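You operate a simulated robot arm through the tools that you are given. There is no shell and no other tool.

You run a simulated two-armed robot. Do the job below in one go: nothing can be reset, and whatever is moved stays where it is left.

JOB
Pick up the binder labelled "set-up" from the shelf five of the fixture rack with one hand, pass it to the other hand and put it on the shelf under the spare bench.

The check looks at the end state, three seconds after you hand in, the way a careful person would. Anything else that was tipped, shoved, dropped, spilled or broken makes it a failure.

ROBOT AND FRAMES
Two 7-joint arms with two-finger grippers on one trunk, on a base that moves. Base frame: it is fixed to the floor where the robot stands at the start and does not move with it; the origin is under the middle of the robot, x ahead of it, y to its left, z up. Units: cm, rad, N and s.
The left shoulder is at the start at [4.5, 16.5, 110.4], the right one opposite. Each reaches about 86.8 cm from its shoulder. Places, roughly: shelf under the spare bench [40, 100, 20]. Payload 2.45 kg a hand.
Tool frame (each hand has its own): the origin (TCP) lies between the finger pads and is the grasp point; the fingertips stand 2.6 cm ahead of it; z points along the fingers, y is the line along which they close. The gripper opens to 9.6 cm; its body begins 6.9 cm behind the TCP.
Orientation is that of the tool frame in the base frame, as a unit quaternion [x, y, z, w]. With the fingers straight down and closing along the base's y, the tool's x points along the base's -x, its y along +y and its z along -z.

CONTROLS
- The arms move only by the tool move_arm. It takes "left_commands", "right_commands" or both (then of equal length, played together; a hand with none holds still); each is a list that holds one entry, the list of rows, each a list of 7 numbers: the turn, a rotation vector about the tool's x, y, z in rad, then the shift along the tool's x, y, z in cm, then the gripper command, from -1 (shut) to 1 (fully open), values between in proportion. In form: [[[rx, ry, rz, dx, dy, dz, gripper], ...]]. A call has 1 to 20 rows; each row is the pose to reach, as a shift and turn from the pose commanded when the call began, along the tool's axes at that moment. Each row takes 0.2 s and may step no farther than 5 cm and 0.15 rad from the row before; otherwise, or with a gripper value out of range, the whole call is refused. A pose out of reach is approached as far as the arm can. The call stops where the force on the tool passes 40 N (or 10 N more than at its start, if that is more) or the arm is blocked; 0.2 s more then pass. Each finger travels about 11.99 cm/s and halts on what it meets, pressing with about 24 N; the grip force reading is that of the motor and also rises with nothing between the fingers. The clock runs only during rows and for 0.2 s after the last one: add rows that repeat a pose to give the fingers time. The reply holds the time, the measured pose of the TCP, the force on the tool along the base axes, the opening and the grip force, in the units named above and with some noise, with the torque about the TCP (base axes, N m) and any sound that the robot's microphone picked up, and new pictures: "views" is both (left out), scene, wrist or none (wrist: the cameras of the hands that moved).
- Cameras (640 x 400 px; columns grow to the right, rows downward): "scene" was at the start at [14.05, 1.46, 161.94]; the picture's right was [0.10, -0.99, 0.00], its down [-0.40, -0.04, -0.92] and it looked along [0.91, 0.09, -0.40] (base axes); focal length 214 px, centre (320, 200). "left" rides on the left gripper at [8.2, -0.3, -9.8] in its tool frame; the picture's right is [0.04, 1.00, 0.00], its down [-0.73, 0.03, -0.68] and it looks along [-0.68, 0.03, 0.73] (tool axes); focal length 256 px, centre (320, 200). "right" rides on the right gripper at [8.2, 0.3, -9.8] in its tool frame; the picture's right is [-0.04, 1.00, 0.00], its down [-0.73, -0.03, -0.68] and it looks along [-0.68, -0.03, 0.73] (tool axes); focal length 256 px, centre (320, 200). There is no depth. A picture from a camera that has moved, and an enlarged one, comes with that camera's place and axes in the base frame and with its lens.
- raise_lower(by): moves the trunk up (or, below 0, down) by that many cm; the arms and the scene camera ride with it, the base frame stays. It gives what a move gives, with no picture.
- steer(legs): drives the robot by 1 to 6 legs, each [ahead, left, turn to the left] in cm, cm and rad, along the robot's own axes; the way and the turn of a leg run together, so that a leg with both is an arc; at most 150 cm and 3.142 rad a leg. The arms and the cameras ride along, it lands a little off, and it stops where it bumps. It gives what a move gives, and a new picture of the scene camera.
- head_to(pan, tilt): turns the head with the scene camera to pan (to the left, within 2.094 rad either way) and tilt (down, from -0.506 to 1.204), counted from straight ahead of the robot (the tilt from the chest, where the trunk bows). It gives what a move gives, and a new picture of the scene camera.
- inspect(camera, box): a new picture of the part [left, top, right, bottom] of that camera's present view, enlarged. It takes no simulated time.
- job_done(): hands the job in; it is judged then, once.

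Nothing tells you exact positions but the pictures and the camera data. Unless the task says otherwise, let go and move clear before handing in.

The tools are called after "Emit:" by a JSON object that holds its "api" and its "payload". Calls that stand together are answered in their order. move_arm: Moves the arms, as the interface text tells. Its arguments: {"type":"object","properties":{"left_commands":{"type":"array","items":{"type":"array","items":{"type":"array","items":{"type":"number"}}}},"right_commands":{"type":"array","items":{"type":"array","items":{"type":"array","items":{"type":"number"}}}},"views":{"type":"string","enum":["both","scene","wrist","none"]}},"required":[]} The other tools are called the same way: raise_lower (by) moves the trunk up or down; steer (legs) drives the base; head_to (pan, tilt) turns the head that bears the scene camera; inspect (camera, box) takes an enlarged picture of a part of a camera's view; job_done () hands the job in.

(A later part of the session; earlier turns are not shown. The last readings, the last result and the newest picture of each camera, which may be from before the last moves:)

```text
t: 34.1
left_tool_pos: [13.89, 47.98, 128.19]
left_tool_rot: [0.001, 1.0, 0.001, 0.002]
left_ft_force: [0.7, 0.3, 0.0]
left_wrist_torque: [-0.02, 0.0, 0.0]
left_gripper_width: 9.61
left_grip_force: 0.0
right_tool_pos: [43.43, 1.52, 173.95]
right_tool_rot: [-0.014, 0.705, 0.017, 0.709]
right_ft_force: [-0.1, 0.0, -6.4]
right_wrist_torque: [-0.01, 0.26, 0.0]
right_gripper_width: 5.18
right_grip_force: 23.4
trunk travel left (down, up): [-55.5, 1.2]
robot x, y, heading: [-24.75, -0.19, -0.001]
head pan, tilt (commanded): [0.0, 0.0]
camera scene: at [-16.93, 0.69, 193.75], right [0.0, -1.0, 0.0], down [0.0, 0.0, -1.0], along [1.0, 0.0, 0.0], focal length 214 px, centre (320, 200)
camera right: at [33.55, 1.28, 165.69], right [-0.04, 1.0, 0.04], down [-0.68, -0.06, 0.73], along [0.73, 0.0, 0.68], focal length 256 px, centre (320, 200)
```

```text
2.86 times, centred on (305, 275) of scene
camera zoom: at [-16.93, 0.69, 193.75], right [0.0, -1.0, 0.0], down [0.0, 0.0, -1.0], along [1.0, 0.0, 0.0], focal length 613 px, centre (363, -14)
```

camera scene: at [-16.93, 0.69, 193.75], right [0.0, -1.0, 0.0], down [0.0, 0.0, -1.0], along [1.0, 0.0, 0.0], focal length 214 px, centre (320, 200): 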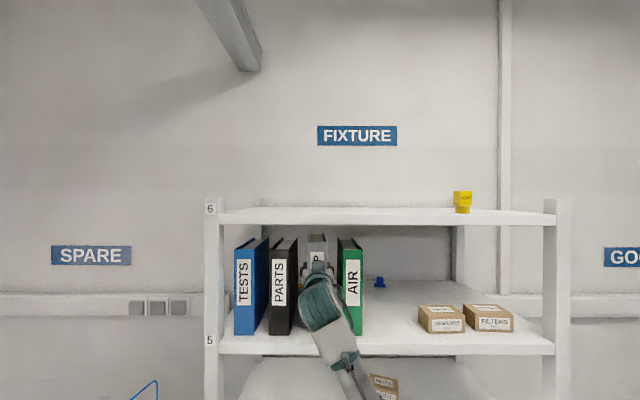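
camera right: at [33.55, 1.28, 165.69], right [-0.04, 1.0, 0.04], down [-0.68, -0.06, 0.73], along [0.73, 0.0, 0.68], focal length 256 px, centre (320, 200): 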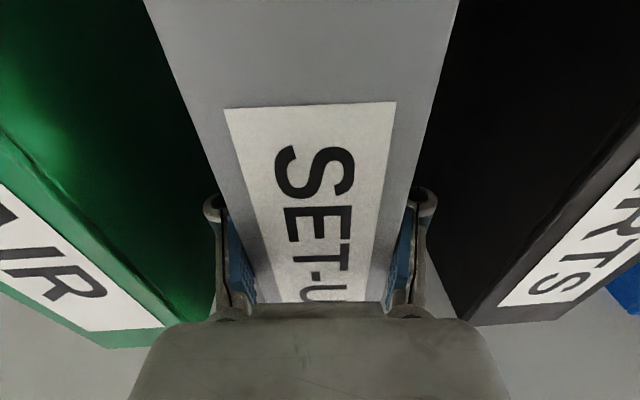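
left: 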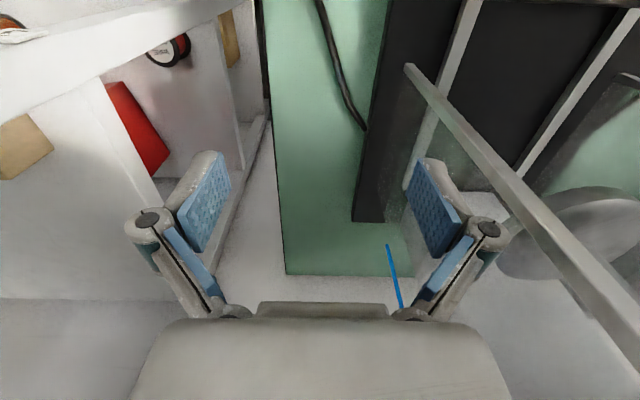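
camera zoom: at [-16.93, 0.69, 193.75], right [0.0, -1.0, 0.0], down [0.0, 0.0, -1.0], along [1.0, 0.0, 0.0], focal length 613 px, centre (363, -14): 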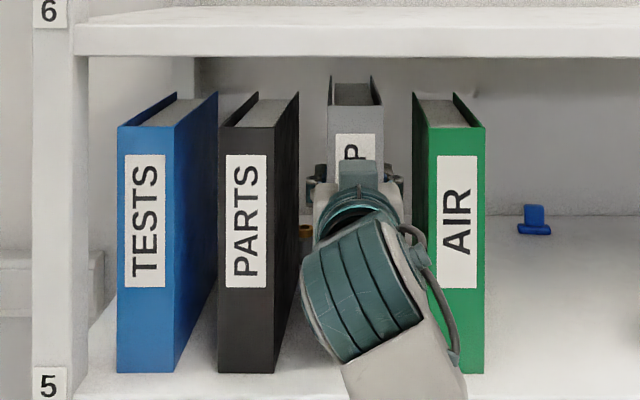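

The binder weighs about 0.65 kg, hangs level and nothing else moved. Now straight back out along its own axis.

Emit:
{"api": "move_arm", "payload": {"right_commands": [[[0, 0, 0, 0, 0, -1.5, -1], [0, 0, 0, 0, 0, -3.5, -1], [0, 0, 0, 0, 0, -6, -1], [0, 0, 0, 0, 0, -9, -1], [0, 0, 0, 0, 0, -12, -1], [0, 0, 0, 0, 0, -15, -1], [0, 0, 0, 0, 0, -18, -1], [0, 0, 0, 0, 0, -21, -1], [0, 0, 0, 0, 0, -24, -1], [0, 0, 0, 0, 0, -26.5, -1], [0, 0, 0, 0, 0, -28, -1], [0, 0, 0, 0, 0, -28, -1]]], "views": "both"}}

```text
t: 36.7
left_tool_pos: [13.73, 48.06, 128.31]
left_tool_rot: [0.001, 1.0, 0.002, 0.002]
left_ft_force: [0.2, 1.3, 0.0]
left_wrist_torque: [-0.02, 0.0, 0.0]
left_gripper_width: 9.61
left_grip_force: 0.0
right_tool_pos: [16.99, 0.23, 174.08]
right_tool_rot: [-0.015, 0.705, 0.017, 0.709]
right_ft_force: [0.2, -0.7, -6.1]
right_wrist_torque: [-0.02, 0.3, 0.01]
right_gripper_width: 5.2
right_grip_force: 23.9
right hand out of reach, approached as far as the arm can: row 11, 12
trunk travel left (down, up): [-55.5, 1.2]
robot x, y, heading: [-24.94, 0.14, -0.002]
head pan, tilt (commanded): [0.0, 0.0]
camera scene: at [-17.11, 0.7, 193.76], right [0.0, -1.0, 0.0], down [0.0, 0.0, -1.0], along [1.0, 0.0, 0.0], focal length 214 px, centre (320, 200)
camera right: at [7.24, 0.23, 165.8], right [-0.04, 1.0, 0.04], down [-0.68, -0.06, 0.73], along [0.73, 0.0, 0.68], focal length 256 px, centre (320, 200)
```

scene: 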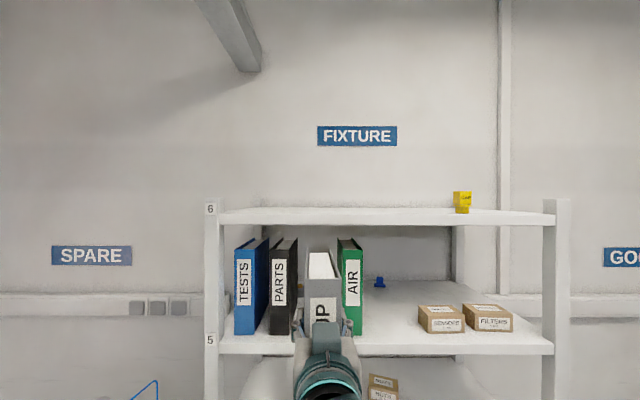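
right: 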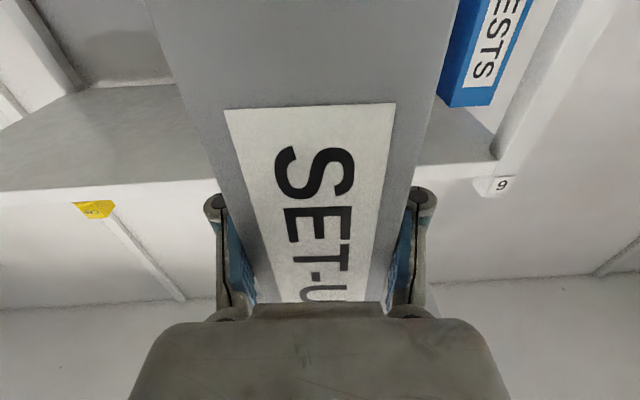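

The binder is clear of the rack. I'll back the base off 27 cm, then lower the trunk and look under the spare bench.

Emit:
{"api": "steer", "payload": {"legs": [[-27, 0, 0]]}}

Emit:
{"api": "raise_lower", "payload": {"by": -28}}

Emit:
{"api": "head_to", "payload": {"pan": 1.0, "tilt": 0.6}}

```text
t: 38.6
left_tool_pos: [-12.73, 47.99, 128.21]
left_tool_rot: [0.003, 1.0, 0.002, 0.0]
left_ft_force: [0.3, -0.3, 0.0]
left_wrist_torque: [-0.01, -0.01, -0.02]
left_gripper_width: 9.63
left_grip_force: 0.0
right_tool_pos: [-9.45, 0.16, 173.93]
right_tool_rot: [-0.013, 0.706, 0.015, 0.708]
right_ft_force: [1.1, -0.4, -6.5]
right_wrist_torque: [0.02, 0.27, 0.0]
right_gripper_width: 5.18
right_grip_force: 23.9
trunk travel left (down, up): [-55.5, 1.2]
robot x, y, heading: [-51.51, -0.15, -0.002]
head pan, tilt (commanded): [0.0, 0.0]
camera scene: at [-43.48, 0.68, 193.72], right [0.0, -1.0, 0.0], down [-0.01, 0.0, -1.0], along [1.0, 0.0, -0.01], focal length 214 px, centre (320, 200)
```

scene: 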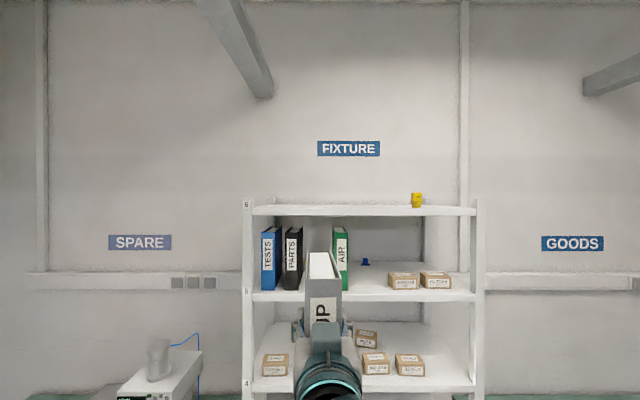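

```text
t: 41.5
left_tool_pos: [-13.55, 47.61, 100.69]
left_tool_rot: [0.003, 1.0, 0.003, 0.004]
left_ft_force: [-0.3, 0.5, -0.1]
left_wrist_torque: [0.0, 0.03, -0.01]
left_gripper_width: 9.6
left_grip_force: 0.2
right_tool_pos: [-5.2, -0.31, 142.08]
right_tool_rot: [-0.013, 0.737, 0.018, 0.675]
right_ft_force: [-0.2, -0.4, -5.2]
right_wrist_torque: [-0.03, 0.26, -0.01]
right_gripper_width: 5.19
right_grip_force: 24.5
trunk travel left (down, up): [-27.5, 29.2]
robot x, y, heading: [-52.19, 0.08, -0.007]
head pan, tilt (commanded): [0.0, 0.0]
```

```text
t: 42.7
left_tool_pos: [-13.53, 47.61, 100.44]
left_tool_rot: [0.003, 1.0, 0.003, 0.004]
left_ft_force: [1.3, -0.1, -0.2]
left_wrist_torque: [-0.02, 0.0, 0.01]
left_gripper_width: 9.6
left_grip_force: 0.0
right_tool_pos: [-5.09, -0.13, 141.95]
right_tool_rot: [-0.011, 0.738, 0.017, 0.674]
right_ft_force: [-0.2, 0.6, -5.5]
right_wrist_torque: [0.03, 0.24, 0.02]
right_gripper_width: 5.18
right_grip_force: 23.7
trunk travel left (down, up): [-27.5, 29.2]
robot x, y, heading: [-52.1, -0.03, -0.002]
head pan, tilt (commanded): [1.0, 0.6]
camera scene: at [-42.16, 8.06, 160.19], right [0.84, -0.54, 0.0], down [-0.31, -0.48, -0.82], along [0.45, 0.69, -0.57], focal length 214 px, centre (320, 200)
```

scene: 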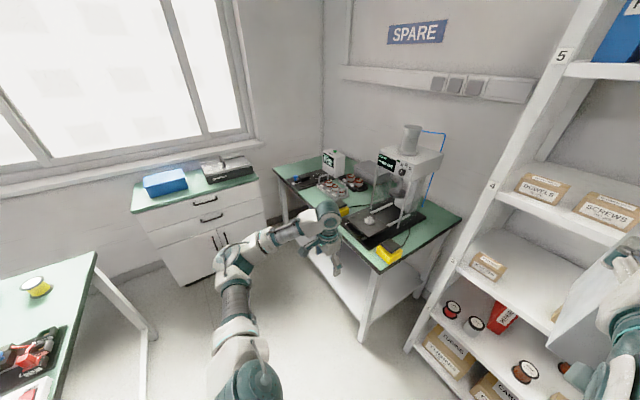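

The trunk is down and the binder still held firmly. I'll zoom on the space under the spare bench.

Emit:
{"api": "inspect", "payload": {"camera": "scene", "box": [250, 120, 480, 360]}}

Emit:
{"api": "head_to", "payload": {"pan": 1.0, "tilt": 0.8}}

Emit:
{"api": "head_to", "payload": {"pan": 1.75, "tilt": 0.6}}

```text
1.67 times, centred on (365, 240) of scene
camera zoom: at [-42.16, 8.06, 160.19], right [0.84, -0.54, 0.0], down [-0.31, -0.48, -0.82], along [0.45, 0.69, -0.57], focal length 358 px, centre (245, 133)
```

zoom: 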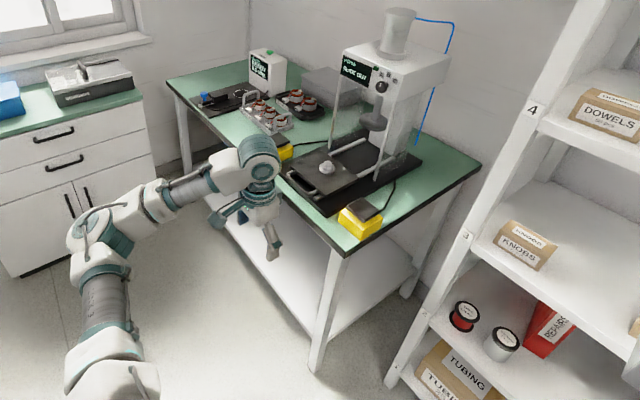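

```text
t: 43.5
left_tool_pos: [-13.59, 47.66, 100.48]
left_tool_rot: [0.003, 1.0, 0.003, 0.003]
left_ft_force: [0.0, -0.3, -0.6]
left_wrist_torque: [0.02, 0.03, 0.01]
left_gripper_width: 9.56
left_grip_force: 0.1
right_tool_pos: [-5.08, -0.15, 141.94]
right_tool_rot: [-0.011, 0.738, 0.017, 0.675]
right_ft_force: [0.1, -0.3, -6.5]
right_wrist_torque: [0.02, 0.28, -0.01]
right_gripper_width: 5.19
right_grip_force: 24.0
trunk travel left (down, up): [-27.5, 29.2]
robot x, y, heading: [-51.7, 0.04, -0.006]
head pan, tilt (commanded): [1.0, 0.799]
camera scene: at [-42.59, 7.42, 158.51], right [0.84, -0.54, 0.0], down [-0.39, -0.6, -0.69], along [0.38, 0.58, -0.72], focal length 214 px, centre (320, 200)
```

scene: 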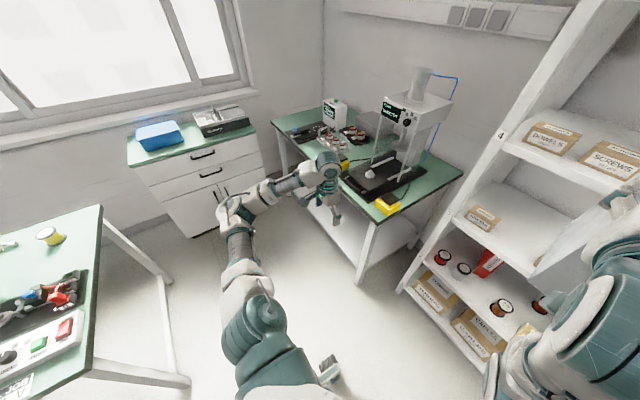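

```text
t: 44.5
left_tool_pos: [-13.55, 47.66, 100.55]
left_tool_rot: [0.002, 1.0, 0.002, 0.004]
left_ft_force: [-0.2, -0.4, 0.4]
left_wrist_torque: [0.0, 0.03, 0.01]
left_gripper_width: 9.59
left_grip_force: 0.1
right_tool_pos: [-5.13, -0.27, 141.95]
right_tool_rot: [-0.012, 0.738, 0.017, 0.675]
right_ft_force: [0.0, 0.9, -6.1]
right_wrist_torque: [-0.01, 0.24, 0.02]
right_gripper_width: 5.19
right_grip_force: 24.2
trunk travel left (down, up): [-27.5, 29.2]
robot x, y, heading: [-52.01, 0.23, -0.004]
head pan, tilt (commanded): [1.751, 0.6]
camera scene: at [-48.51, 9.36, 160.21], right [0.98, 0.17, 0.0], down [0.09, -0.56, -0.82], along [-0.15, 0.81, -0.57], focal length 214 px, centre (320, 200)
```

scene: 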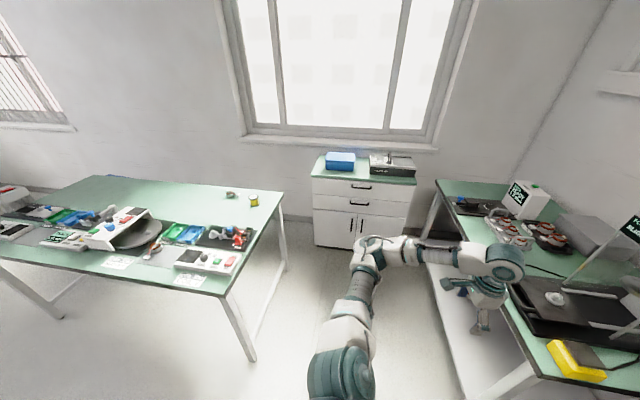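

The under-bench shelf looks empty near its front right, with the bench front at x≈17 and top at z≈74. Next I turn the right hand so the binder points to the left in front of the chest for the hand-over.

Emit:
{"api": "head_to", "payload": {"pan": 0.1, "tilt": 0.8}}

Emit:
{"api": "move_arm", "payload": {"right_commands": [[[-0.127, -0.005, -0.006, 2.5, -0.5, -0.2, -1], [-0.255, -0.011, -0.013, 5.0, -1.0, -0.4, -1], [-0.382, -0.016, -0.019, 7.6, -1.5, -0.6, -1], [-0.509, -0.022, -0.025, 10.1, -2.0, -0.8, -1], [-0.637, -0.027, -0.032, 12.6, -2.4, -1.0, -1], [-0.764, -0.033, -0.038, 15.1, -2.9, -1.2, -1]]], "views": "both"}}

```text
t: 46.2
left_tool_pos: [-13.52, 47.67, 100.65]
left_tool_rot: [0.003, 1.0, 0.003, 0.002]
left_ft_force: [0.1, -1.2, 0.9]
left_wrist_torque: [-0.01, 0.0, 0.03]
left_gripper_width: 9.59
left_grip_force: 0.0
right_tool_pos: [-5.18, -0.12, 141.9]
right_tool_rot: [-0.011, 0.738, 0.017, 0.674]
right_ft_force: [0.5, -0.5, -6.6]
right_wrist_torque: [-0.04, 0.29, 0.0]
right_gripper_width: 5.19
right_grip_force: 23.9
trunk travel left (down, up): [-27.5, 29.2]
robot x, y, heading: [-52.29, -0.35, -0.004]
head pan, tilt (commanded): [0.099, 0.799]
camera scene: at [-38.95, 1.41, 158.51], right [0.1, -1.0, 0.0], down [-0.72, -0.07, -0.69], along [0.69, 0.06, -0.72], focal length 214 px, centre (320, 200)
```

scene: 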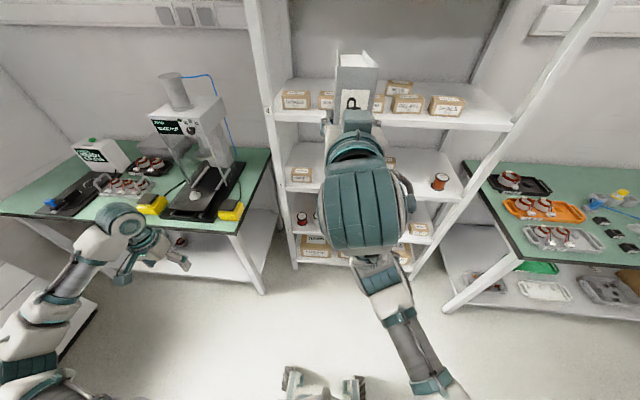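

```text
t: 47.6
left_tool_pos: [-13.49, 47.47, 100.61]
left_tool_rot: [0.003, 1.0, 0.003, 0.004]
left_ft_force: [0.3, -0.9, 0.6]
left_wrist_torque: [0.0, 0.0, 0.0]
left_gripper_width: 9.6
left_grip_force: 0.1
right_tool_pos: [-7.63, -3.23, 127.04]
right_tool_rot: [-0.276, 0.666, 0.28, 0.634]
right_ft_force: [0.6, 0.5, -5.2]
right_wrist_torque: [-0.2, 0.17, 0.0]
right_gripper_width: 5.19
right_grip_force: 24.0
trunk travel left (down, up): [-27.5, 29.2]
robot x, y, heading: [-52.09, 0.08, -0.004]
head pan, tilt (commanded): [0.099, 0.799]
camera scene: at [-38.86, 1.16, 158.5], right [0.1, -1.0, 0.0], down [-0.72, -0.07, -0.69], along [0.69, 0.06, -0.72], focal length 214 px, centre (320, 200)
camera right: at [-15.04, -10.22, 119.19], right [-0.72, 0.69, 0.06], down [-0.41, -0.5, 0.76], along [0.56, 0.52, 0.65], focal length 256 px, centre (320, 200)
```

scene: 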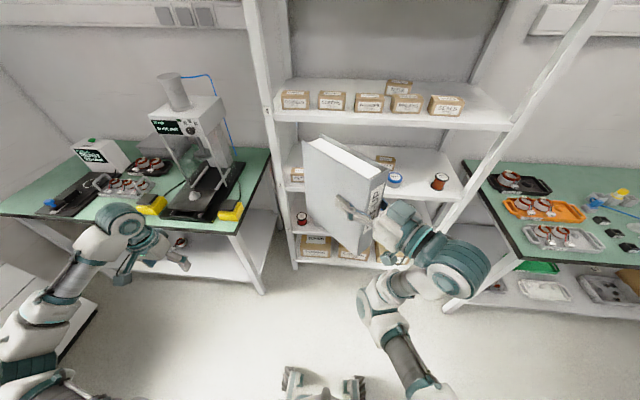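
right: 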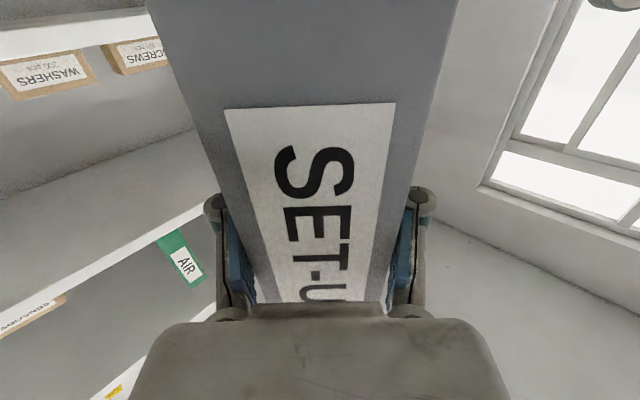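

The binder is swinging round cleanly and the grip is unchanged. I'll finish the turn to the left.

Emit:
{"api": "move_arm", "payload": {"right_commands": [[[-0.127, -0.005, -0.006, 2.5, -0.3, -0.75, -1], [-0.254, -0.01, -0.012, 5.0, -0.6, -1.5, -1], [-0.381, -0.015, -0.018, 7.6, -1.0, -2.3, -1], [-0.508, -0.019, -0.025, 10.1, -1.3, -3.0, -1], [-0.635, -0.024, -0.031, 12.6, -1.6, -3.8, -1], [-0.762, -0.029, -0.037, 15.1, -1.9, -4.5, -1], [-0.762, -0.029, -0.037, 15.1, -1.9, -4.5, -1]]], "views": "both"}}

Emit:
{"api": "inspect", "payload": {"camera": "scene", "box": [0, 80, 280, 300]}}

```text
t: 49.2
left_tool_pos: [-13.68, 47.73, 100.67]
left_tool_rot: [0.002, 1.0, 0.003, 0.004]
left_ft_force: [-0.4, -0.3, 0.1]
left_wrist_torque: [0.02, -0.04, 0.0]
left_gripper_width: 9.61
left_grip_force: 0.0
right_tool_pos: [-10.0, -7.8, 112.16]
right_tool_rot: [-0.499, 0.502, 0.498, 0.501]
right_ft_force: [0.3, -0.5, -6.4]
right_wrist_torque: [-0.32, 0.0, -0.02]
right_gripper_width: 5.2
right_grip_force: 23.9
trunk travel left (down, up): [-27.5, 29.2]
robot x, y, heading: [-52.03, -0.06, -0.002]
head pan, tilt (commanded): [0.099, 0.799]
camera scene: at [-39.01, 1.13, 158.52], right [0.1, -1.0, 0.0], down [-0.72, -0.07, -0.69], along [0.69, 0.07, -0.72], focal length 214 px, centre (320, 200)
camera right: at [-10.45, -17.71, 103.92], right [-1.0, 0.0, 0.04], down [0.03, -0.68, 0.73], along [0.03, 0.73, 0.68], focal length 256 px, centre (320, 200)
```

scene: 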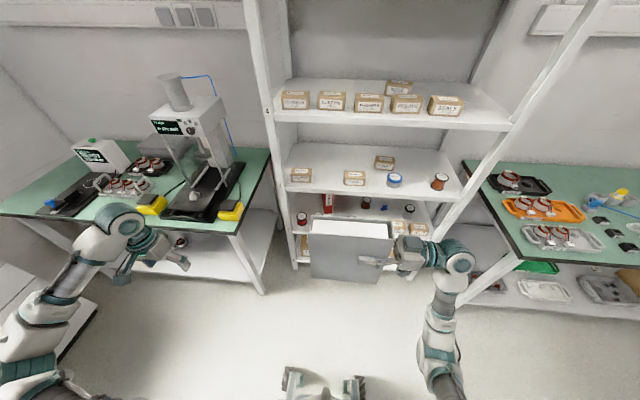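
right: 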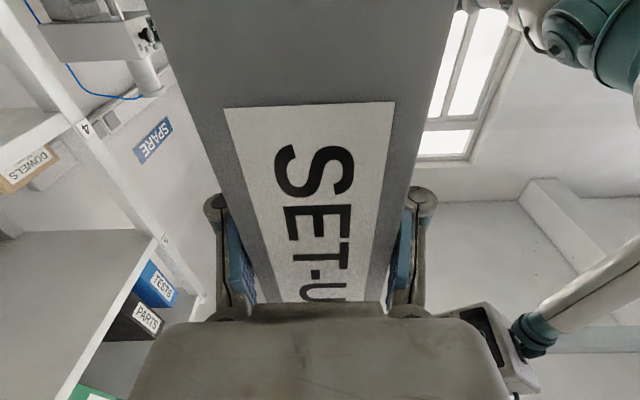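

```text
1.82 times, centred on (140, 190) of scene
camera zoom: at [-39.01, 1.13, 158.52], right [0.1, -1.0, 0.0], down [-0.72, -0.07, -0.69], along [0.69, 0.07, -0.72], focal length 390 px, centre (647, 218)
```

zoom: 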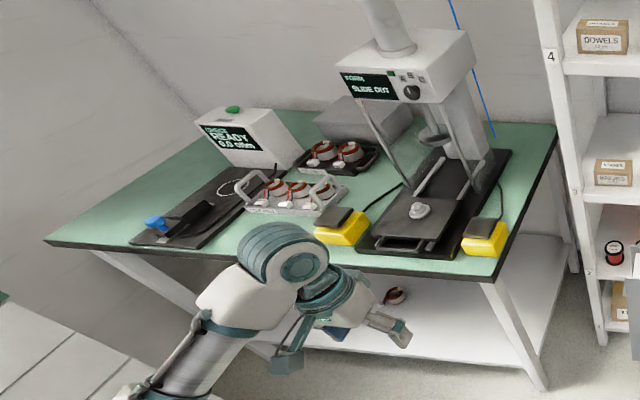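

The binder now points left at [-10, -7.8, 112], fore-edge at about y = 5.5. I can also see a small coil on the under-bench shelf, so I'll check that later; now I bring the left hand to face the fore-edge, tilted a little downward.

Emit:
{"api": "move_arm", "payload": {"left_commands": [[[0.066, -0.066, 0.0975, -0.25, -2.0, -1.33, 0.6], [0.132, -0.132, 0.195, -0.5, -4.0, -2.67, 0.6], [0.198, -0.198, 0.2925, -0.8, -6.0, -4.0, 0.6], [0.264, -0.264, 0.39, -1.05, -8.0, -5.33, 0.6], [0.33, -0.33, 0.4875, -1.3, -10.0, -6.67, 0.6], [0.396, -0.396, 0.585, -1.6, -12.0, -8.0, 0.6], [0.4625, -0.4625, 0.6825, -1.85, -13.9, -9.35, 0.6], [0.5285, -0.5285, 0.78, -2.1, -15.8, -10.7, 0.6], [0.595, -0.595, 0.8775, -2.4, -17.8, -12.0, 0.6], [0.661, -0.661, 0.975, -2.65, -19.8, -13.35, 0.6], [0.727, -0.727, 1.0725, -2.9, -21.8, -14.7, 0.6], [0.793, -0.793, 1.17, -3.2, -23.8, -16.0, 0.6], [0.859, -0.859, 1.2675, -3.45, -25.8, -17.4, 0.6], [0.925, -0.925, 1.365, -3.7, -27.7, -18.7, 0.6], [0.925, -0.925, 1.365, -3.7, -27.7, -18.7, 0.6]]], "views": "both"}}

```text
t: 52.5
left_tool_pos: [-10.09, 19.81, 119.02]
left_tool_rot: [0.589, 0.583, -0.394, 0.397]
left_ft_force: [-0.3, -0.7, -0.1]
left_wrist_torque: [0.03, -0.01, -0.01]
left_gripper_width: 7.71
left_grip_force: 0.1
right_tool_pos: [-10.09, -7.85, 112.21]
right_tool_rot: [-0.5, 0.501, 0.499, 0.5]
right_ft_force: [0.3, -0.1, -5.2]
right_wrist_torque: [-0.29, 0.01, 0.01]
right_gripper_width: 5.18
right_grip_force: 24.0
trunk travel left (down, up): [-27.5, 29.2]
robot x, y, heading: [-51.72, 0.12, -0.002]
head pan, tilt (commanded): [0.099, 0.799]
camera scene: at [-38.93, 0.95, 158.52], right [0.1, -1.0, 0.0], down [-0.72, -0.07, -0.69], along [0.69, 0.07, -0.72], focal length 214 px, centre (320, 200)
camera left: at [-10.4, 31.95, 115.32], right [1.0, 0.01, -0.03], down [0.02, 0.35, 0.93], along [0.02, -0.94, 0.35], focal length 256 px, centre (320, 200)
```

scene: 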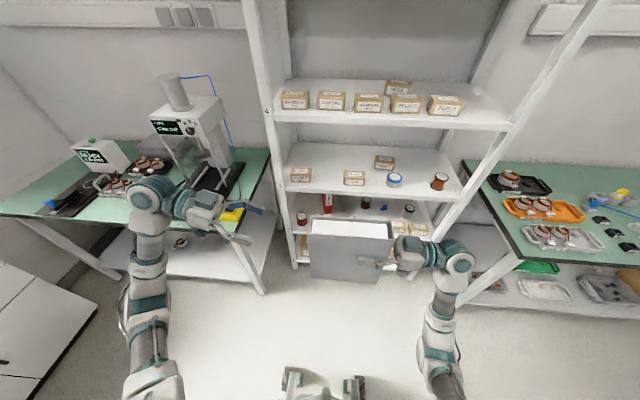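
left: 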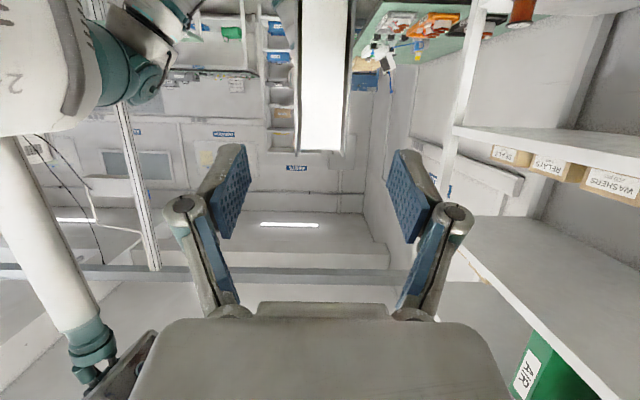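

The left hand faces the fore-edge and is nearly centred on it. I'll zoom to check the fore-edge position before moving in.

Emit:
{"api": "inspect", "payload": {"camera": "left", "box": [240, 0, 420, 180]}}

Emit:
{"api": "inspect", "payload": {"camera": "scene", "box": [150, 170, 420, 310]}}

```text
2.22 times, centred on (330, 90) of left
camera zoom: at [-10.4, 31.95, 115.32], right [1.0, 0.01, -0.03], down [0.02, 0.35, 0.93], along [0.02, -0.94, 0.35], focal length 569 px, centre (298, 444)
```

zoom: 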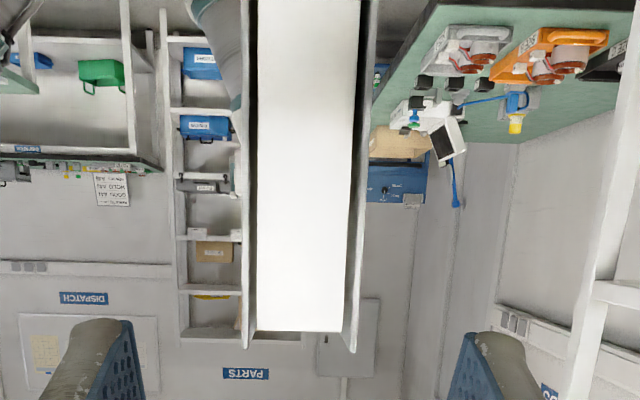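

```text
2.37 times, centred on (285, 240) of scene
camera zoom: at [-38.93, 0.95, 158.52], right [0.1, -1.0, 0.0], down [-0.72, -0.07, -0.69], along [0.69, 0.07, -0.72], focal length 508 px, centre (403, 105)
```

zoom: 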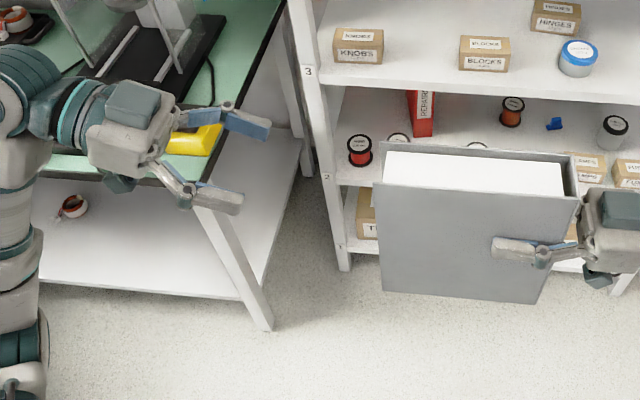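

Fore-edge is at y≈6 and the left hand is centred on it in x. I'll approach in two stages, watching the left camera.

Emit:
{"api": "move_arm", "payload": {"left_commands": [[[0, 0, 0, 0, 0, 3, 0.6], [0, 0, 0, 0, 0, 6, 0.6], [0, 0, 0, 0, 0, 9, 0.6], [0, 0, 0, 0, 0, 12, 0.6], [0, 0, 0, 0, 0, 12, 0.6]]], "views": "both"}}

Emit:
{"api": "inspect", "payload": {"camera": "scene", "box": [150, 170, 420, 310]}}

```text
t: 53.6
left_tool_pos: [-10.13, 8.58, 114.59]
left_tool_rot: [0.589, 0.583, -0.394, 0.396]
left_ft_force: [0.1, 0.6, 0.4]
left_wrist_torque: [-0.01, 0.0, -0.01]
left_gripper_width: 7.65
left_grip_force: 0.1
right_tool_pos: [-10.0, -7.99, 112.12]
right_tool_rot: [-0.5, 0.5, 0.5, 0.5]
right_ft_force: [-0.2, 0.1, -4.8]
right_wrist_torque: [-0.28, 0.02, 0.0]
right_gripper_width: 5.16
right_grip_force: 23.6
trunk travel left (down, up): [-27.5, 29.2]
robot x, y, heading: [-51.78, 0.18, 0.001]
head pan, tilt (commanded): [0.099, 0.799]
camera scene: at [-38.9, 0.88, 158.52], right [0.1, -1.0, 0.0], down [-0.72, -0.07, -0.69], along [0.69, 0.07, -0.72], focal length 214 px, centre (320, 200)
camera left: at [-10.38, 20.72, 110.78], right [1.0, 0.01, -0.03], down [0.02, 0.35, 0.94], along [0.02, -0.94, 0.35], focal length 256 px, centre (320, 200)
```

scene: 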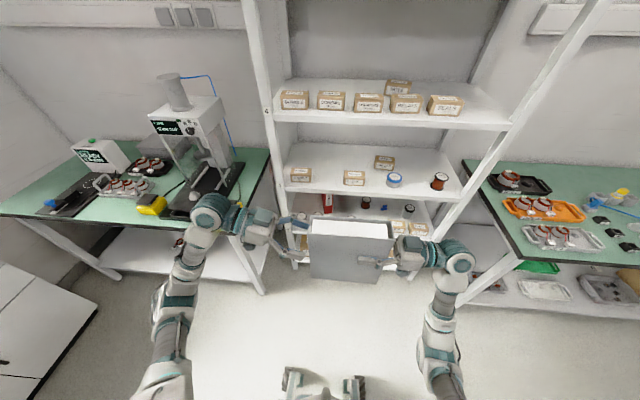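
left: 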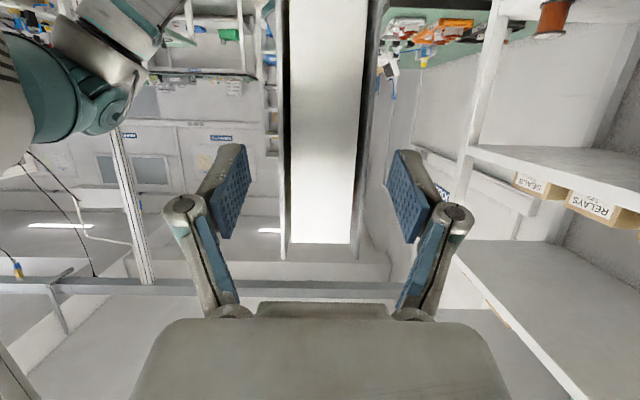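

```text
2.37 times, centred on (285, 240) of scene
camera zoom: at [-38.9, 0.88, 158.52], right [0.1, -1.0, 0.0], down [-0.72, -0.07, -0.69], along [0.69, 0.07, -0.72], focal length 508 px, centre (403, 105)
```

zoom: 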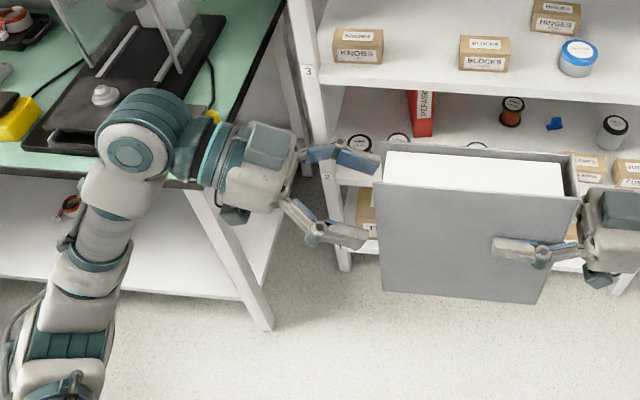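

Still centred (binder about 0.25 cm to +x, which I'll correct). I'll move in the last 7 cm so the fingers straddle the fore-edge.

Emit:
{"api": "move_arm", "payload": {"left_commands": [[[0, 0, 0, 0, 0.25, 1.5, 0.6], [0, 0, 0, 0, 0.25, 3.0, 0.6], [0, 0, 0, 0, 0.25, 4.5, 0.6], [0, 0, 0, 0, 0.25, 5.8, 0.6], [0, 0, 0, 0, 0.25, 6.8, 0.6], [0, 0, 0, 0, 0.25, 6.8, 0.6]]], "views": "both"}}

Emit:
{"api": "inspect", "payload": {"camera": "scene", "box": [150, 170, 420, 310]}}

```text
t: 55.0
left_tool_pos: [-9.86, 2.32, 112.1]
left_tool_rot: [0.59, 0.584, -0.394, 0.396]
left_ft_force: [-0.3, 0.5, 0.0]
left_wrist_torque: [-0.02, 0.02, -0.01]
left_gripper_width: 7.71
left_grip_force: 0.0
right_tool_pos: [-9.92, -8.01, 112.17]
right_tool_rot: [-0.499, 0.501, 0.499, 0.5]
right_ft_force: [-0.2, 0.5, -7.3]
right_wrist_torque: [-0.28, -0.01, -0.01]
right_gripper_width: 5.17
right_grip_force: 24.1
trunk travel left (down, up): [-27.5, 29.2]
robot x, y, heading: [-51.98, -0.22, -0.004]
head pan, tilt (commanded): [0.099, 0.799]
camera scene: at [-38.87, 0.84, 158.51], right [0.1, -1.0, 0.0], down [-0.72, -0.07, -0.69], along [0.69, 0.07, -0.72], focal length 214 px, centre (320, 200)
camera left: at [-10.12, 14.41, 108.3], right [1.0, 0.01, -0.03], down [0.02, 0.35, 0.94], along [0.02, -0.94, 0.35], focal length 256 px, centre (320, 200)
```

scene: 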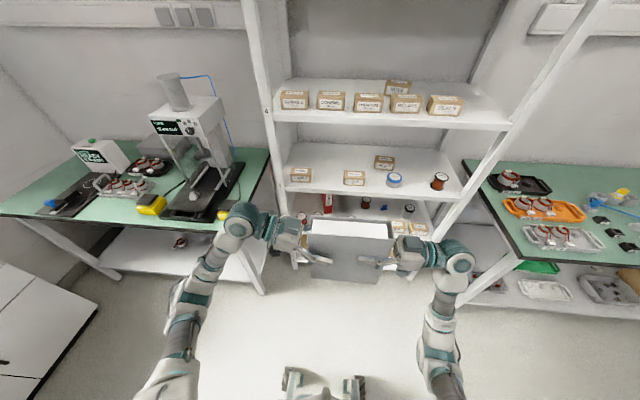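
left: 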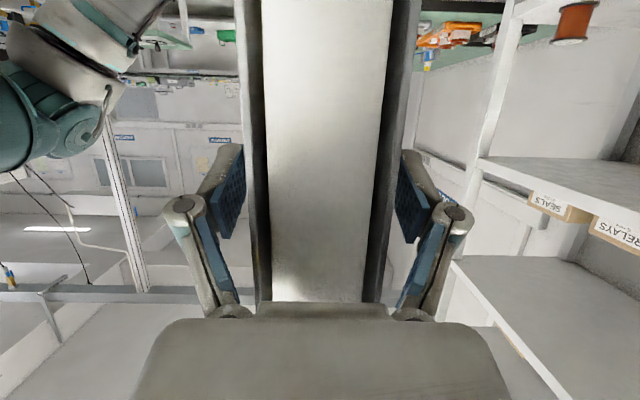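

```text
2.37 times, centred on (285, 240) of scene
camera zoom: at [-38.87, 0.84, 158.51], right [0.1, -1.0, 0.0], down [-0.72, -0.07, -0.69], along [0.69, 0.07, -0.72], focal length 508 px, centre (403, 105)
```

zoom: 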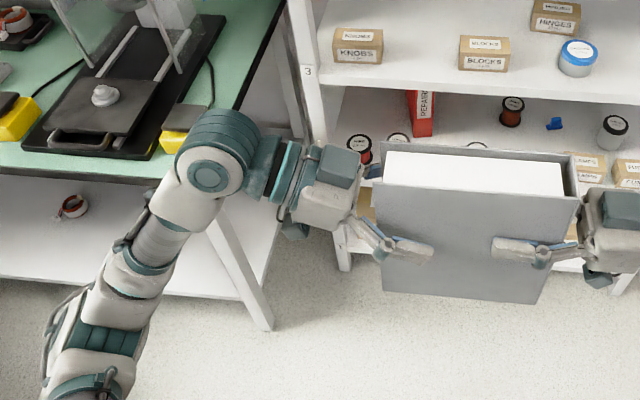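

The left fingers straddle the binder's fore-edge evenly. Closing the left grip while the right still holds.

Emit:
{"api": "move_arm", "payload": {"left_commands": [[[0, 0, 0, 0, 0, 0, 0.3], [0, 0, 0, 0, 0, 0, 0.1], [0, 0, 0, 0, 0, 0, -0.3], [0, 0, 0, 0, 0, 0, -1], [0, 0, 0, 0, 0, 0, -1], [0, 0, 0, 0, 0, 0, -1]]], "views": "both"}}

```text
t: 56.5
left_tool_pos: [-9.9, 2.11, 112.12]
left_tool_rot: [0.589, 0.584, -0.394, 0.396]
left_ft_force: [-4.7, 0.8, 0.3]
left_wrist_torque: [-0.19, 0.5, -0.4]
left_gripper_width: 5.2
left_grip_force: 23.6
right_tool_pos: [-10.03, -7.98, 112.08]
right_tool_rot: [-0.499, 0.501, 0.499, 0.501]
right_ft_force: [4.4, -0.3, -6.6]
right_wrist_torque: [-0.16, -0.5, -0.02]
right_gripper_width: 5.18
right_grip_force: 24.1
trunk travel left (down, up): [-27.5, 29.2]
robot x, y, heading: [-52.0, -0.04, 0.001]
head pan, tilt (commanded): [0.099, 0.799]
camera scene: at [-38.87, 0.85, 158.51], right [0.1, -1.0, 0.0], down [-0.72, -0.07, -0.69], along [0.69, 0.07, -0.72], focal length 214 px, centre (320, 200)
camera left: at [-10.13, 14.42, 108.3], right [1.0, 0.01, -0.03], down [0.02, 0.35, 0.94], along [0.02, -0.94, 0.35], focal length 256 px, centre (320, 200)
```

scene: 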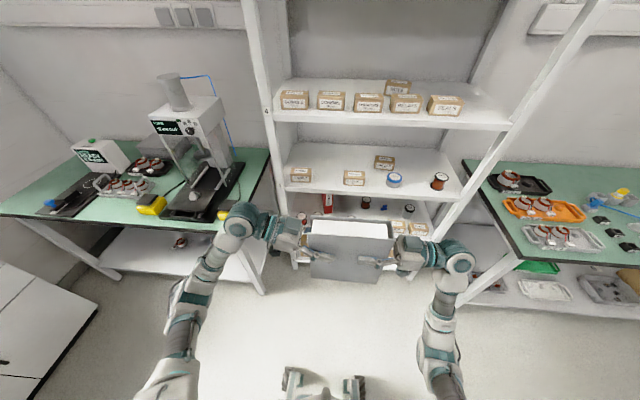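
left: 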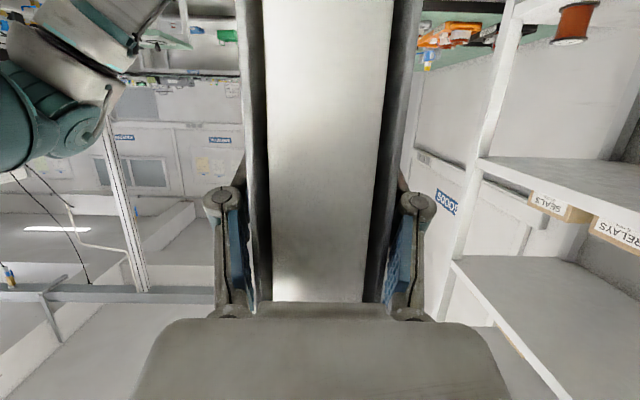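

Both hands hold the binder at 24 N each. Now I open the right hand and check that the left holds it.

Emit:
{"api": "move_arm", "payload": {"right_commands": [[[0, 0, 0, 0, 0, 0, 0.2], [0, 0, 0, 0, 0, 0, 0.4], [0, 0, 0, 0, 0, 0, 0.4], [0, 0, 0, 0, 0, 0, 0.4]]], "views": "both"}}

Emit:
{"api": "inspect", "payload": {"camera": "scene", "box": [230, 180, 470, 310]}}

```text
t: 57.5
left_tool_pos: [-9.83, 2.23, 112.11]
left_tool_rot: [0.589, 0.584, -0.393, 0.397]
left_ft_force: [-0.3, -0.3, -0.2]
left_wrist_torque: [0.34, 0.02, -0.01]
left_gripper_width: 5.18
left_grip_force: 23.6
right_tool_pos: [-10.01, -7.95, 112.16]
right_tool_rot: [-0.5, 0.501, 0.499, 0.5]
right_ft_force: [-0.2, -0.5, -0.7]
right_wrist_torque: [0.02, 0.03, -0.01]
right_gripper_width: 6.72
right_grip_force: 0.1
trunk travel left (down, up): [-27.5, 29.2]
robot x, y, heading: [-51.69, 0.19, -0.007]
head pan, tilt (commanded): [0.099, 0.799]
camera scene: at [-38.87, 0.85, 158.51], right [0.1, -1.0, 0.0], down [-0.72, -0.07, -0.69], along [0.69, 0.07, -0.72], focal length 214 px, centre (320, 200)
camera right: at [-10.43, -17.83, 103.92], right [-1.0, 0.0, 0.04], down [0.03, -0.68, 0.73], along [0.03, 0.73, 0.68], focal length 256 px, centre (320, 200)
```

scene: 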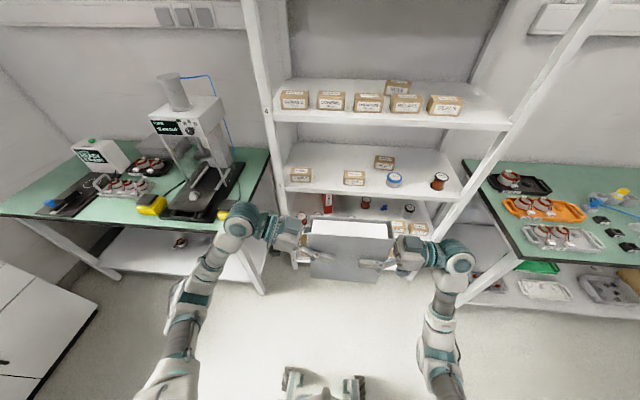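
right: 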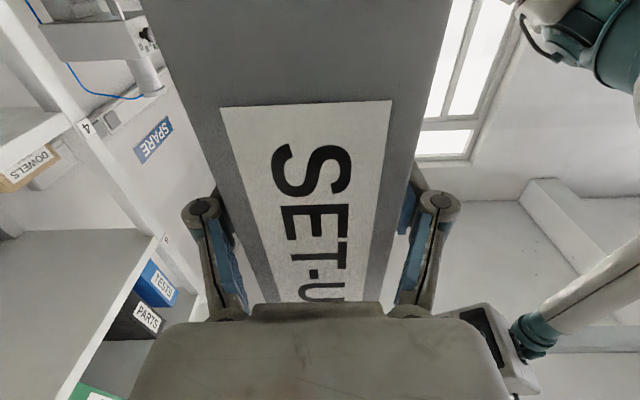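

```text
2.67 times, centred on (350, 245) of scene
camera zoom: at [-38.87, 0.85, 158.51], right [0.1, -1.0, 0.0], down [-0.72, -0.07, -0.69], along [0.69, 0.07, -0.72], focal length 572 px, centre (240, 80)
```

zoom: 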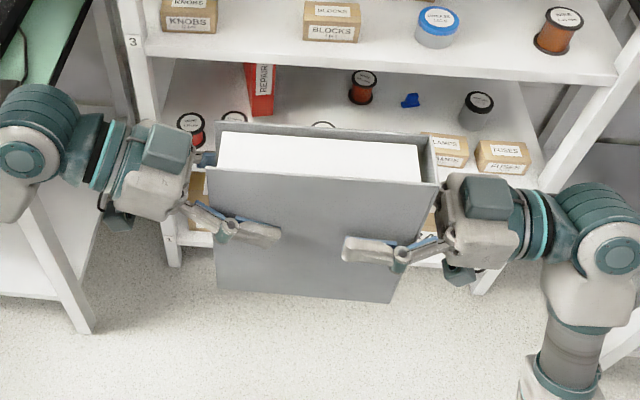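

The left hand carries the binder's torque and it did not slip. I'll withdraw the right hand straight back and away.

Emit:
{"api": "move_arm", "payload": {"right_commands": [[[0, 0, 0, 0, 0, -1.5, 0.4], [0, 0, 0, 0, 0, -3, 0.4], [0, 0, 0, 0, 0, -5, 0.4], [0, 0, 0, 0, 0, -7.5, 0.4], [0, 0, 0, 0, 0, -10, 0.4], [0, 0, 0, 0, 0, -12.5, 0.4], [0, 0, 0, 0, 0, -15, 0.4]]], "views": "both"}}

Emit:
{"api": "inspect", "payload": {"camera": "scene", "box": [230, 180, 470, 310]}}

```text
t: 59.0
left_tool_pos: [-9.98, 2.1, 112.11]
left_tool_rot: [0.589, 0.584, -0.393, 0.396]
left_ft_force: [-0.5, 0.1, 0.3]
left_wrist_torque: [0.35, -0.01, -0.01]
left_gripper_width: 5.16
left_grip_force: 23.4
right_tool_pos: [-10.14, -23.09, 112.13]
right_tool_rot: [-0.499, 0.5, 0.5, 0.501]
right_ft_force: [-0.5, -0.4, -0.6]
right_wrist_torque: [0.01, -0.03, -0.01]
right_gripper_width: 6.71
right_grip_force: 0.0
trunk travel left (down, up): [-27.5, 29.2]
robot x, y, heading: [-51.65, 0.39, -0.008]
head pan, tilt (commanded): [0.099, 0.799]
camera scene: at [-38.9, 0.59, 158.52], right [0.1, -1.0, 0.0], down [-0.72, -0.07, -0.69], along [0.69, 0.07, -0.72], focal length 214 px, centre (320, 200)
camera right: at [-10.53, -32.99, 103.87], right [-1.0, 0.0, 0.04], down [0.03, -0.68, 0.73], along [0.03, 0.73, 0.68], focal length 256 px, centre (320, 200)
```

scene: 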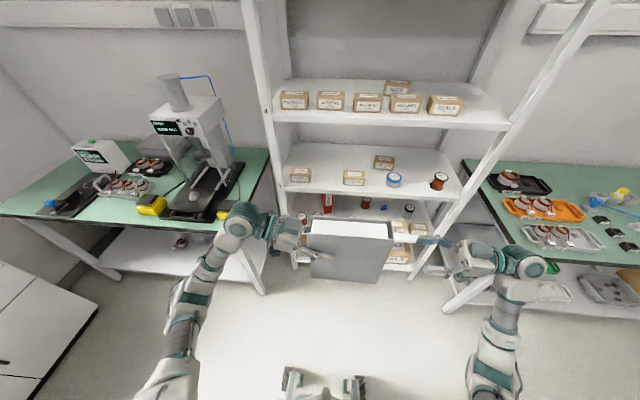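
right: 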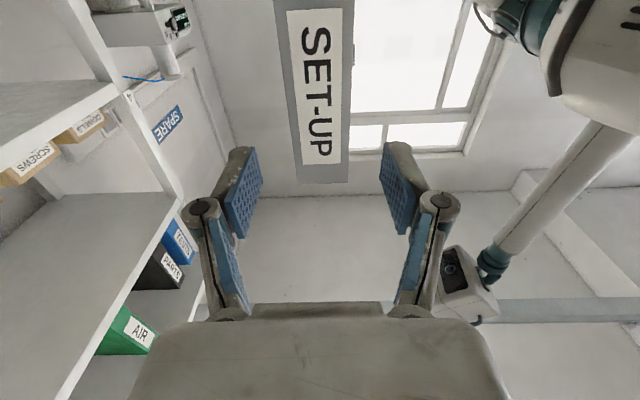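

```text
2.67 times, centred on (350, 245) of scene
camera zoom: at [-38.9, 0.59, 158.52], right [0.1, -1.0, 0.0], down [-0.72, -0.07, -0.69], along [0.69, 0.07, -0.72], focal length 572 px, centre (240, 80)
```

zoom: 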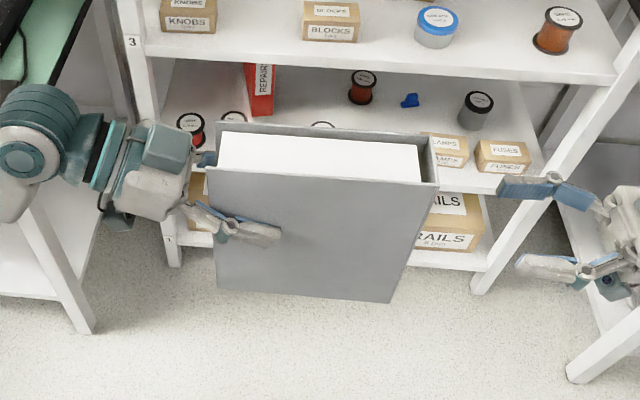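

The left hand alone holds the binder upright; the hand-over is done. I'll tuck the right hand back to a rest pose, pointing down near the chest.

Emit:
{"api": "move_arm", "payload": {"right_commands": [[[0.0, 0.0, 0.0, 0, 2, 0, 0.0], [0.08, 0.08, 0.08, 0.5, 4, 0, 0.0], [0.16, 0.16, 0.16, 1.0, 5, 0.2, 0.0], [0.24, 0.24, 0.24, 1.5, 6, 0.4, 0.0], [0.32, 0.32, 0.32, 2.0, 7, 0.6, 0.0], [0.4, 0.4, 0.4, 2.5, 8, 0.8, 0.0], [0.48, 0.48, 0.48, 3.0, 9, 1.0, 0.0], [0.56, 0.56, 0.56, 3.5, 10, 1.2, 0.0], [0.64, 0.64, 0.64, 4.0, 11, 1.4, 0.0], [0.72, 0.72, 0.72, 4.5, 12, 1.6, 0.0], [0.8, 0.8, 0.8, 5.0, 13, 1.8, 0.0], [0.88, 0.88, 0.88, 5.5, 14, 2.0, 0.0], [0.96, 0.96, 0.96, 6.0, 14.5, 2.2, 0.0], [1.04, 1.04, 1.04, 6.5, 15, 2.4, 0.0], [1.12, 1.12, 1.12, 7.0, 15.5, 2.7, 0.0], [1.209, 1.209, 1.209, 8.0, 16, 3, 0.0], [1.209, 1.209, 1.209, 8.0, 16, 3, 0.0]]], "views": "scene"}}

```text
refused: row 16 steps farther than a row can; nothing moved
```

The last turn step was slightly too big; I'll resend with even steps.

Emit:
{"api": "move_arm", "payload": {"right_commands": [[[0.0, 0.0, 0.0, 0, 2, 0, 0.0], [0.081, 0.081, 0.081, 0.5, 4, 0, 0.0], [0.161, 0.161, 0.161, 1.0, 5, 0.2, 0.0], [0.242, 0.242, 0.242, 1.5, 6, 0.4, 0.0], [0.322, 0.322, 0.322, 2.0, 7, 0.6, 0.0], [0.403, 0.403, 0.403, 2.5, 8, 0.8, 0.0], [0.484, 0.484, 0.484, 3.0, 9, 1.0, 0.0], [0.564, 0.564, 0.564, 3.5, 10, 1.2, 0.0], [0.645, 0.645, 0.645, 4.0, 11, 1.4, 0.0], [0.725, 0.725, 0.725, 4.5, 12, 1.6, 0.0], [0.806, 0.806, 0.806, 5.0, 13, 1.8, 0.0], [0.887, 0.887, 0.887, 5.5, 14, 2.0, 0.0], [0.967, 0.967, 0.967, 6.0, 14.5, 2.2, 0.0], [1.048, 1.048, 1.048, 6.5, 15, 2.4, 0.0], [1.128, 1.128, 1.128, 7.0, 15.5, 2.7, 0.0], [1.209, 1.209, 1.209, 8.0, 16, 3, 0.0], [1.209, 1.209, 1.209, 8.0, 16, 3, 0.0]]], "views": "scene"}}

```text
t: 62.6
left_tool_pos: [-9.91, 2.11, 112.08]
left_tool_rot: [0.59, 0.584, -0.393, 0.396]
left_ft_force: [0.5, -0.2, 0.5]
left_wrist_torque: [0.28, 0.0, 0.01]
left_gripper_width: 5.18
left_grip_force: 24.1
right_tool_pos: [-25.95, -20.03, 104.11]
right_tool_rot: [0.002, 1.0, -0.001, -0.001]
right_ft_force: [0.5, 0.6, 0.1]
right_wrist_torque: [0.0, 0.0, -0.05]
right_gripper_width: 4.82
right_grip_force: 0.0
right hand out of reach, approached as far as the arm can: row 9, 10, 11, 12, 13, 14, 15
trunk travel left (down, up): [-27.5, 29.2]
robot x, y, heading: [-51.94, 0.16, -0.003]
head pan, tilt (commanded): [0.099, 0.799]
camera scene: at [-38.93, 0.75, 158.52], right [0.1, -1.0, 0.0], down [-0.72, -0.07, -0.69], along [0.69, 0.07, -0.72], focal length 214 px, centre (320, 200)
```

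scene: 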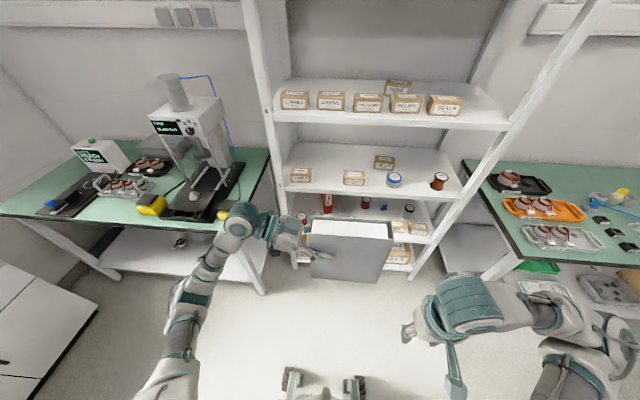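

Now I swing the left hand so that the binder points forward, lowering it on the way, in two halves.

Emit:
{"api": "move_arm", "payload": {"left_commands": [[[-0.112, 0.001, -0.045, 2.95, 0.2, -0.3, -1], [-0.224, 0.002, -0.091, 5.9, 0.5, -0.6, -1], [-0.336, 0.003, -0.136, 8.8, 0.7, -0.9, -1], [-0.447, 0.004, -0.182, 11.8, 0.9, -1.3, -1], [-0.559, 0.005, -0.227, 14.7, 1.15, -1.6, -1], [-0.671, 0.006, -0.273, 17.7, 1.4, -1.9, -1], [-0.783, 0.007, -0.318, 20.6, 1.6, -2.2, -1]]], "views": "both"}}

```text
t: 64.2
left_tool_pos: [-8.06, 12.19, 93.94]
left_tool_rot: [0.297, 0.774, -0.196, 0.524]
left_ft_force: [0.1, 0.0, -0.8]
left_wrist_torque: [0.22, 0.25, -0.01]
left_gripper_width: 5.15
left_grip_force: 23.8
right_tool_pos: [-25.89, -19.91, 104.13]
right_tool_rot: [0.002, 1.0, -0.001, 0.0]
right_ft_force: [0.7, 0.3, -0.2]
right_wrist_torque: [0.05, -0.02, -0.03]
right_gripper_width: 4.82
right_grip_force: 0.1
trunk travel left (down, up): [-27.5, 29.2]
robot x, y, heading: [-51.87, 0.82, -0.004]
head pan, tilt (commanded): [0.099, 0.799]
camera scene: at [-39.06, 0.9, 158.53], right [0.1, -1.0, 0.0], down [-0.72, -0.07, -0.69], along [0.69, 0.07, -0.72], focal length 214 px, centre (320, 200)
camera left: at [-17.39, 20.03, 90.06], right [0.65, 0.76, -0.03], down [-0.25, 0.25, 0.94], along [0.71, -0.6, 0.35], focal length 256 px, centre (320, 200)
```

scene: 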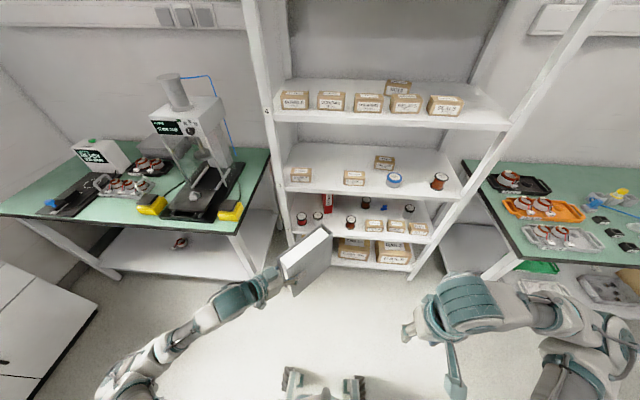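
left: 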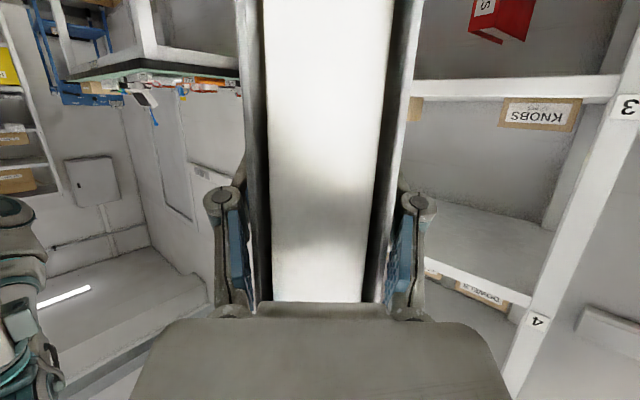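

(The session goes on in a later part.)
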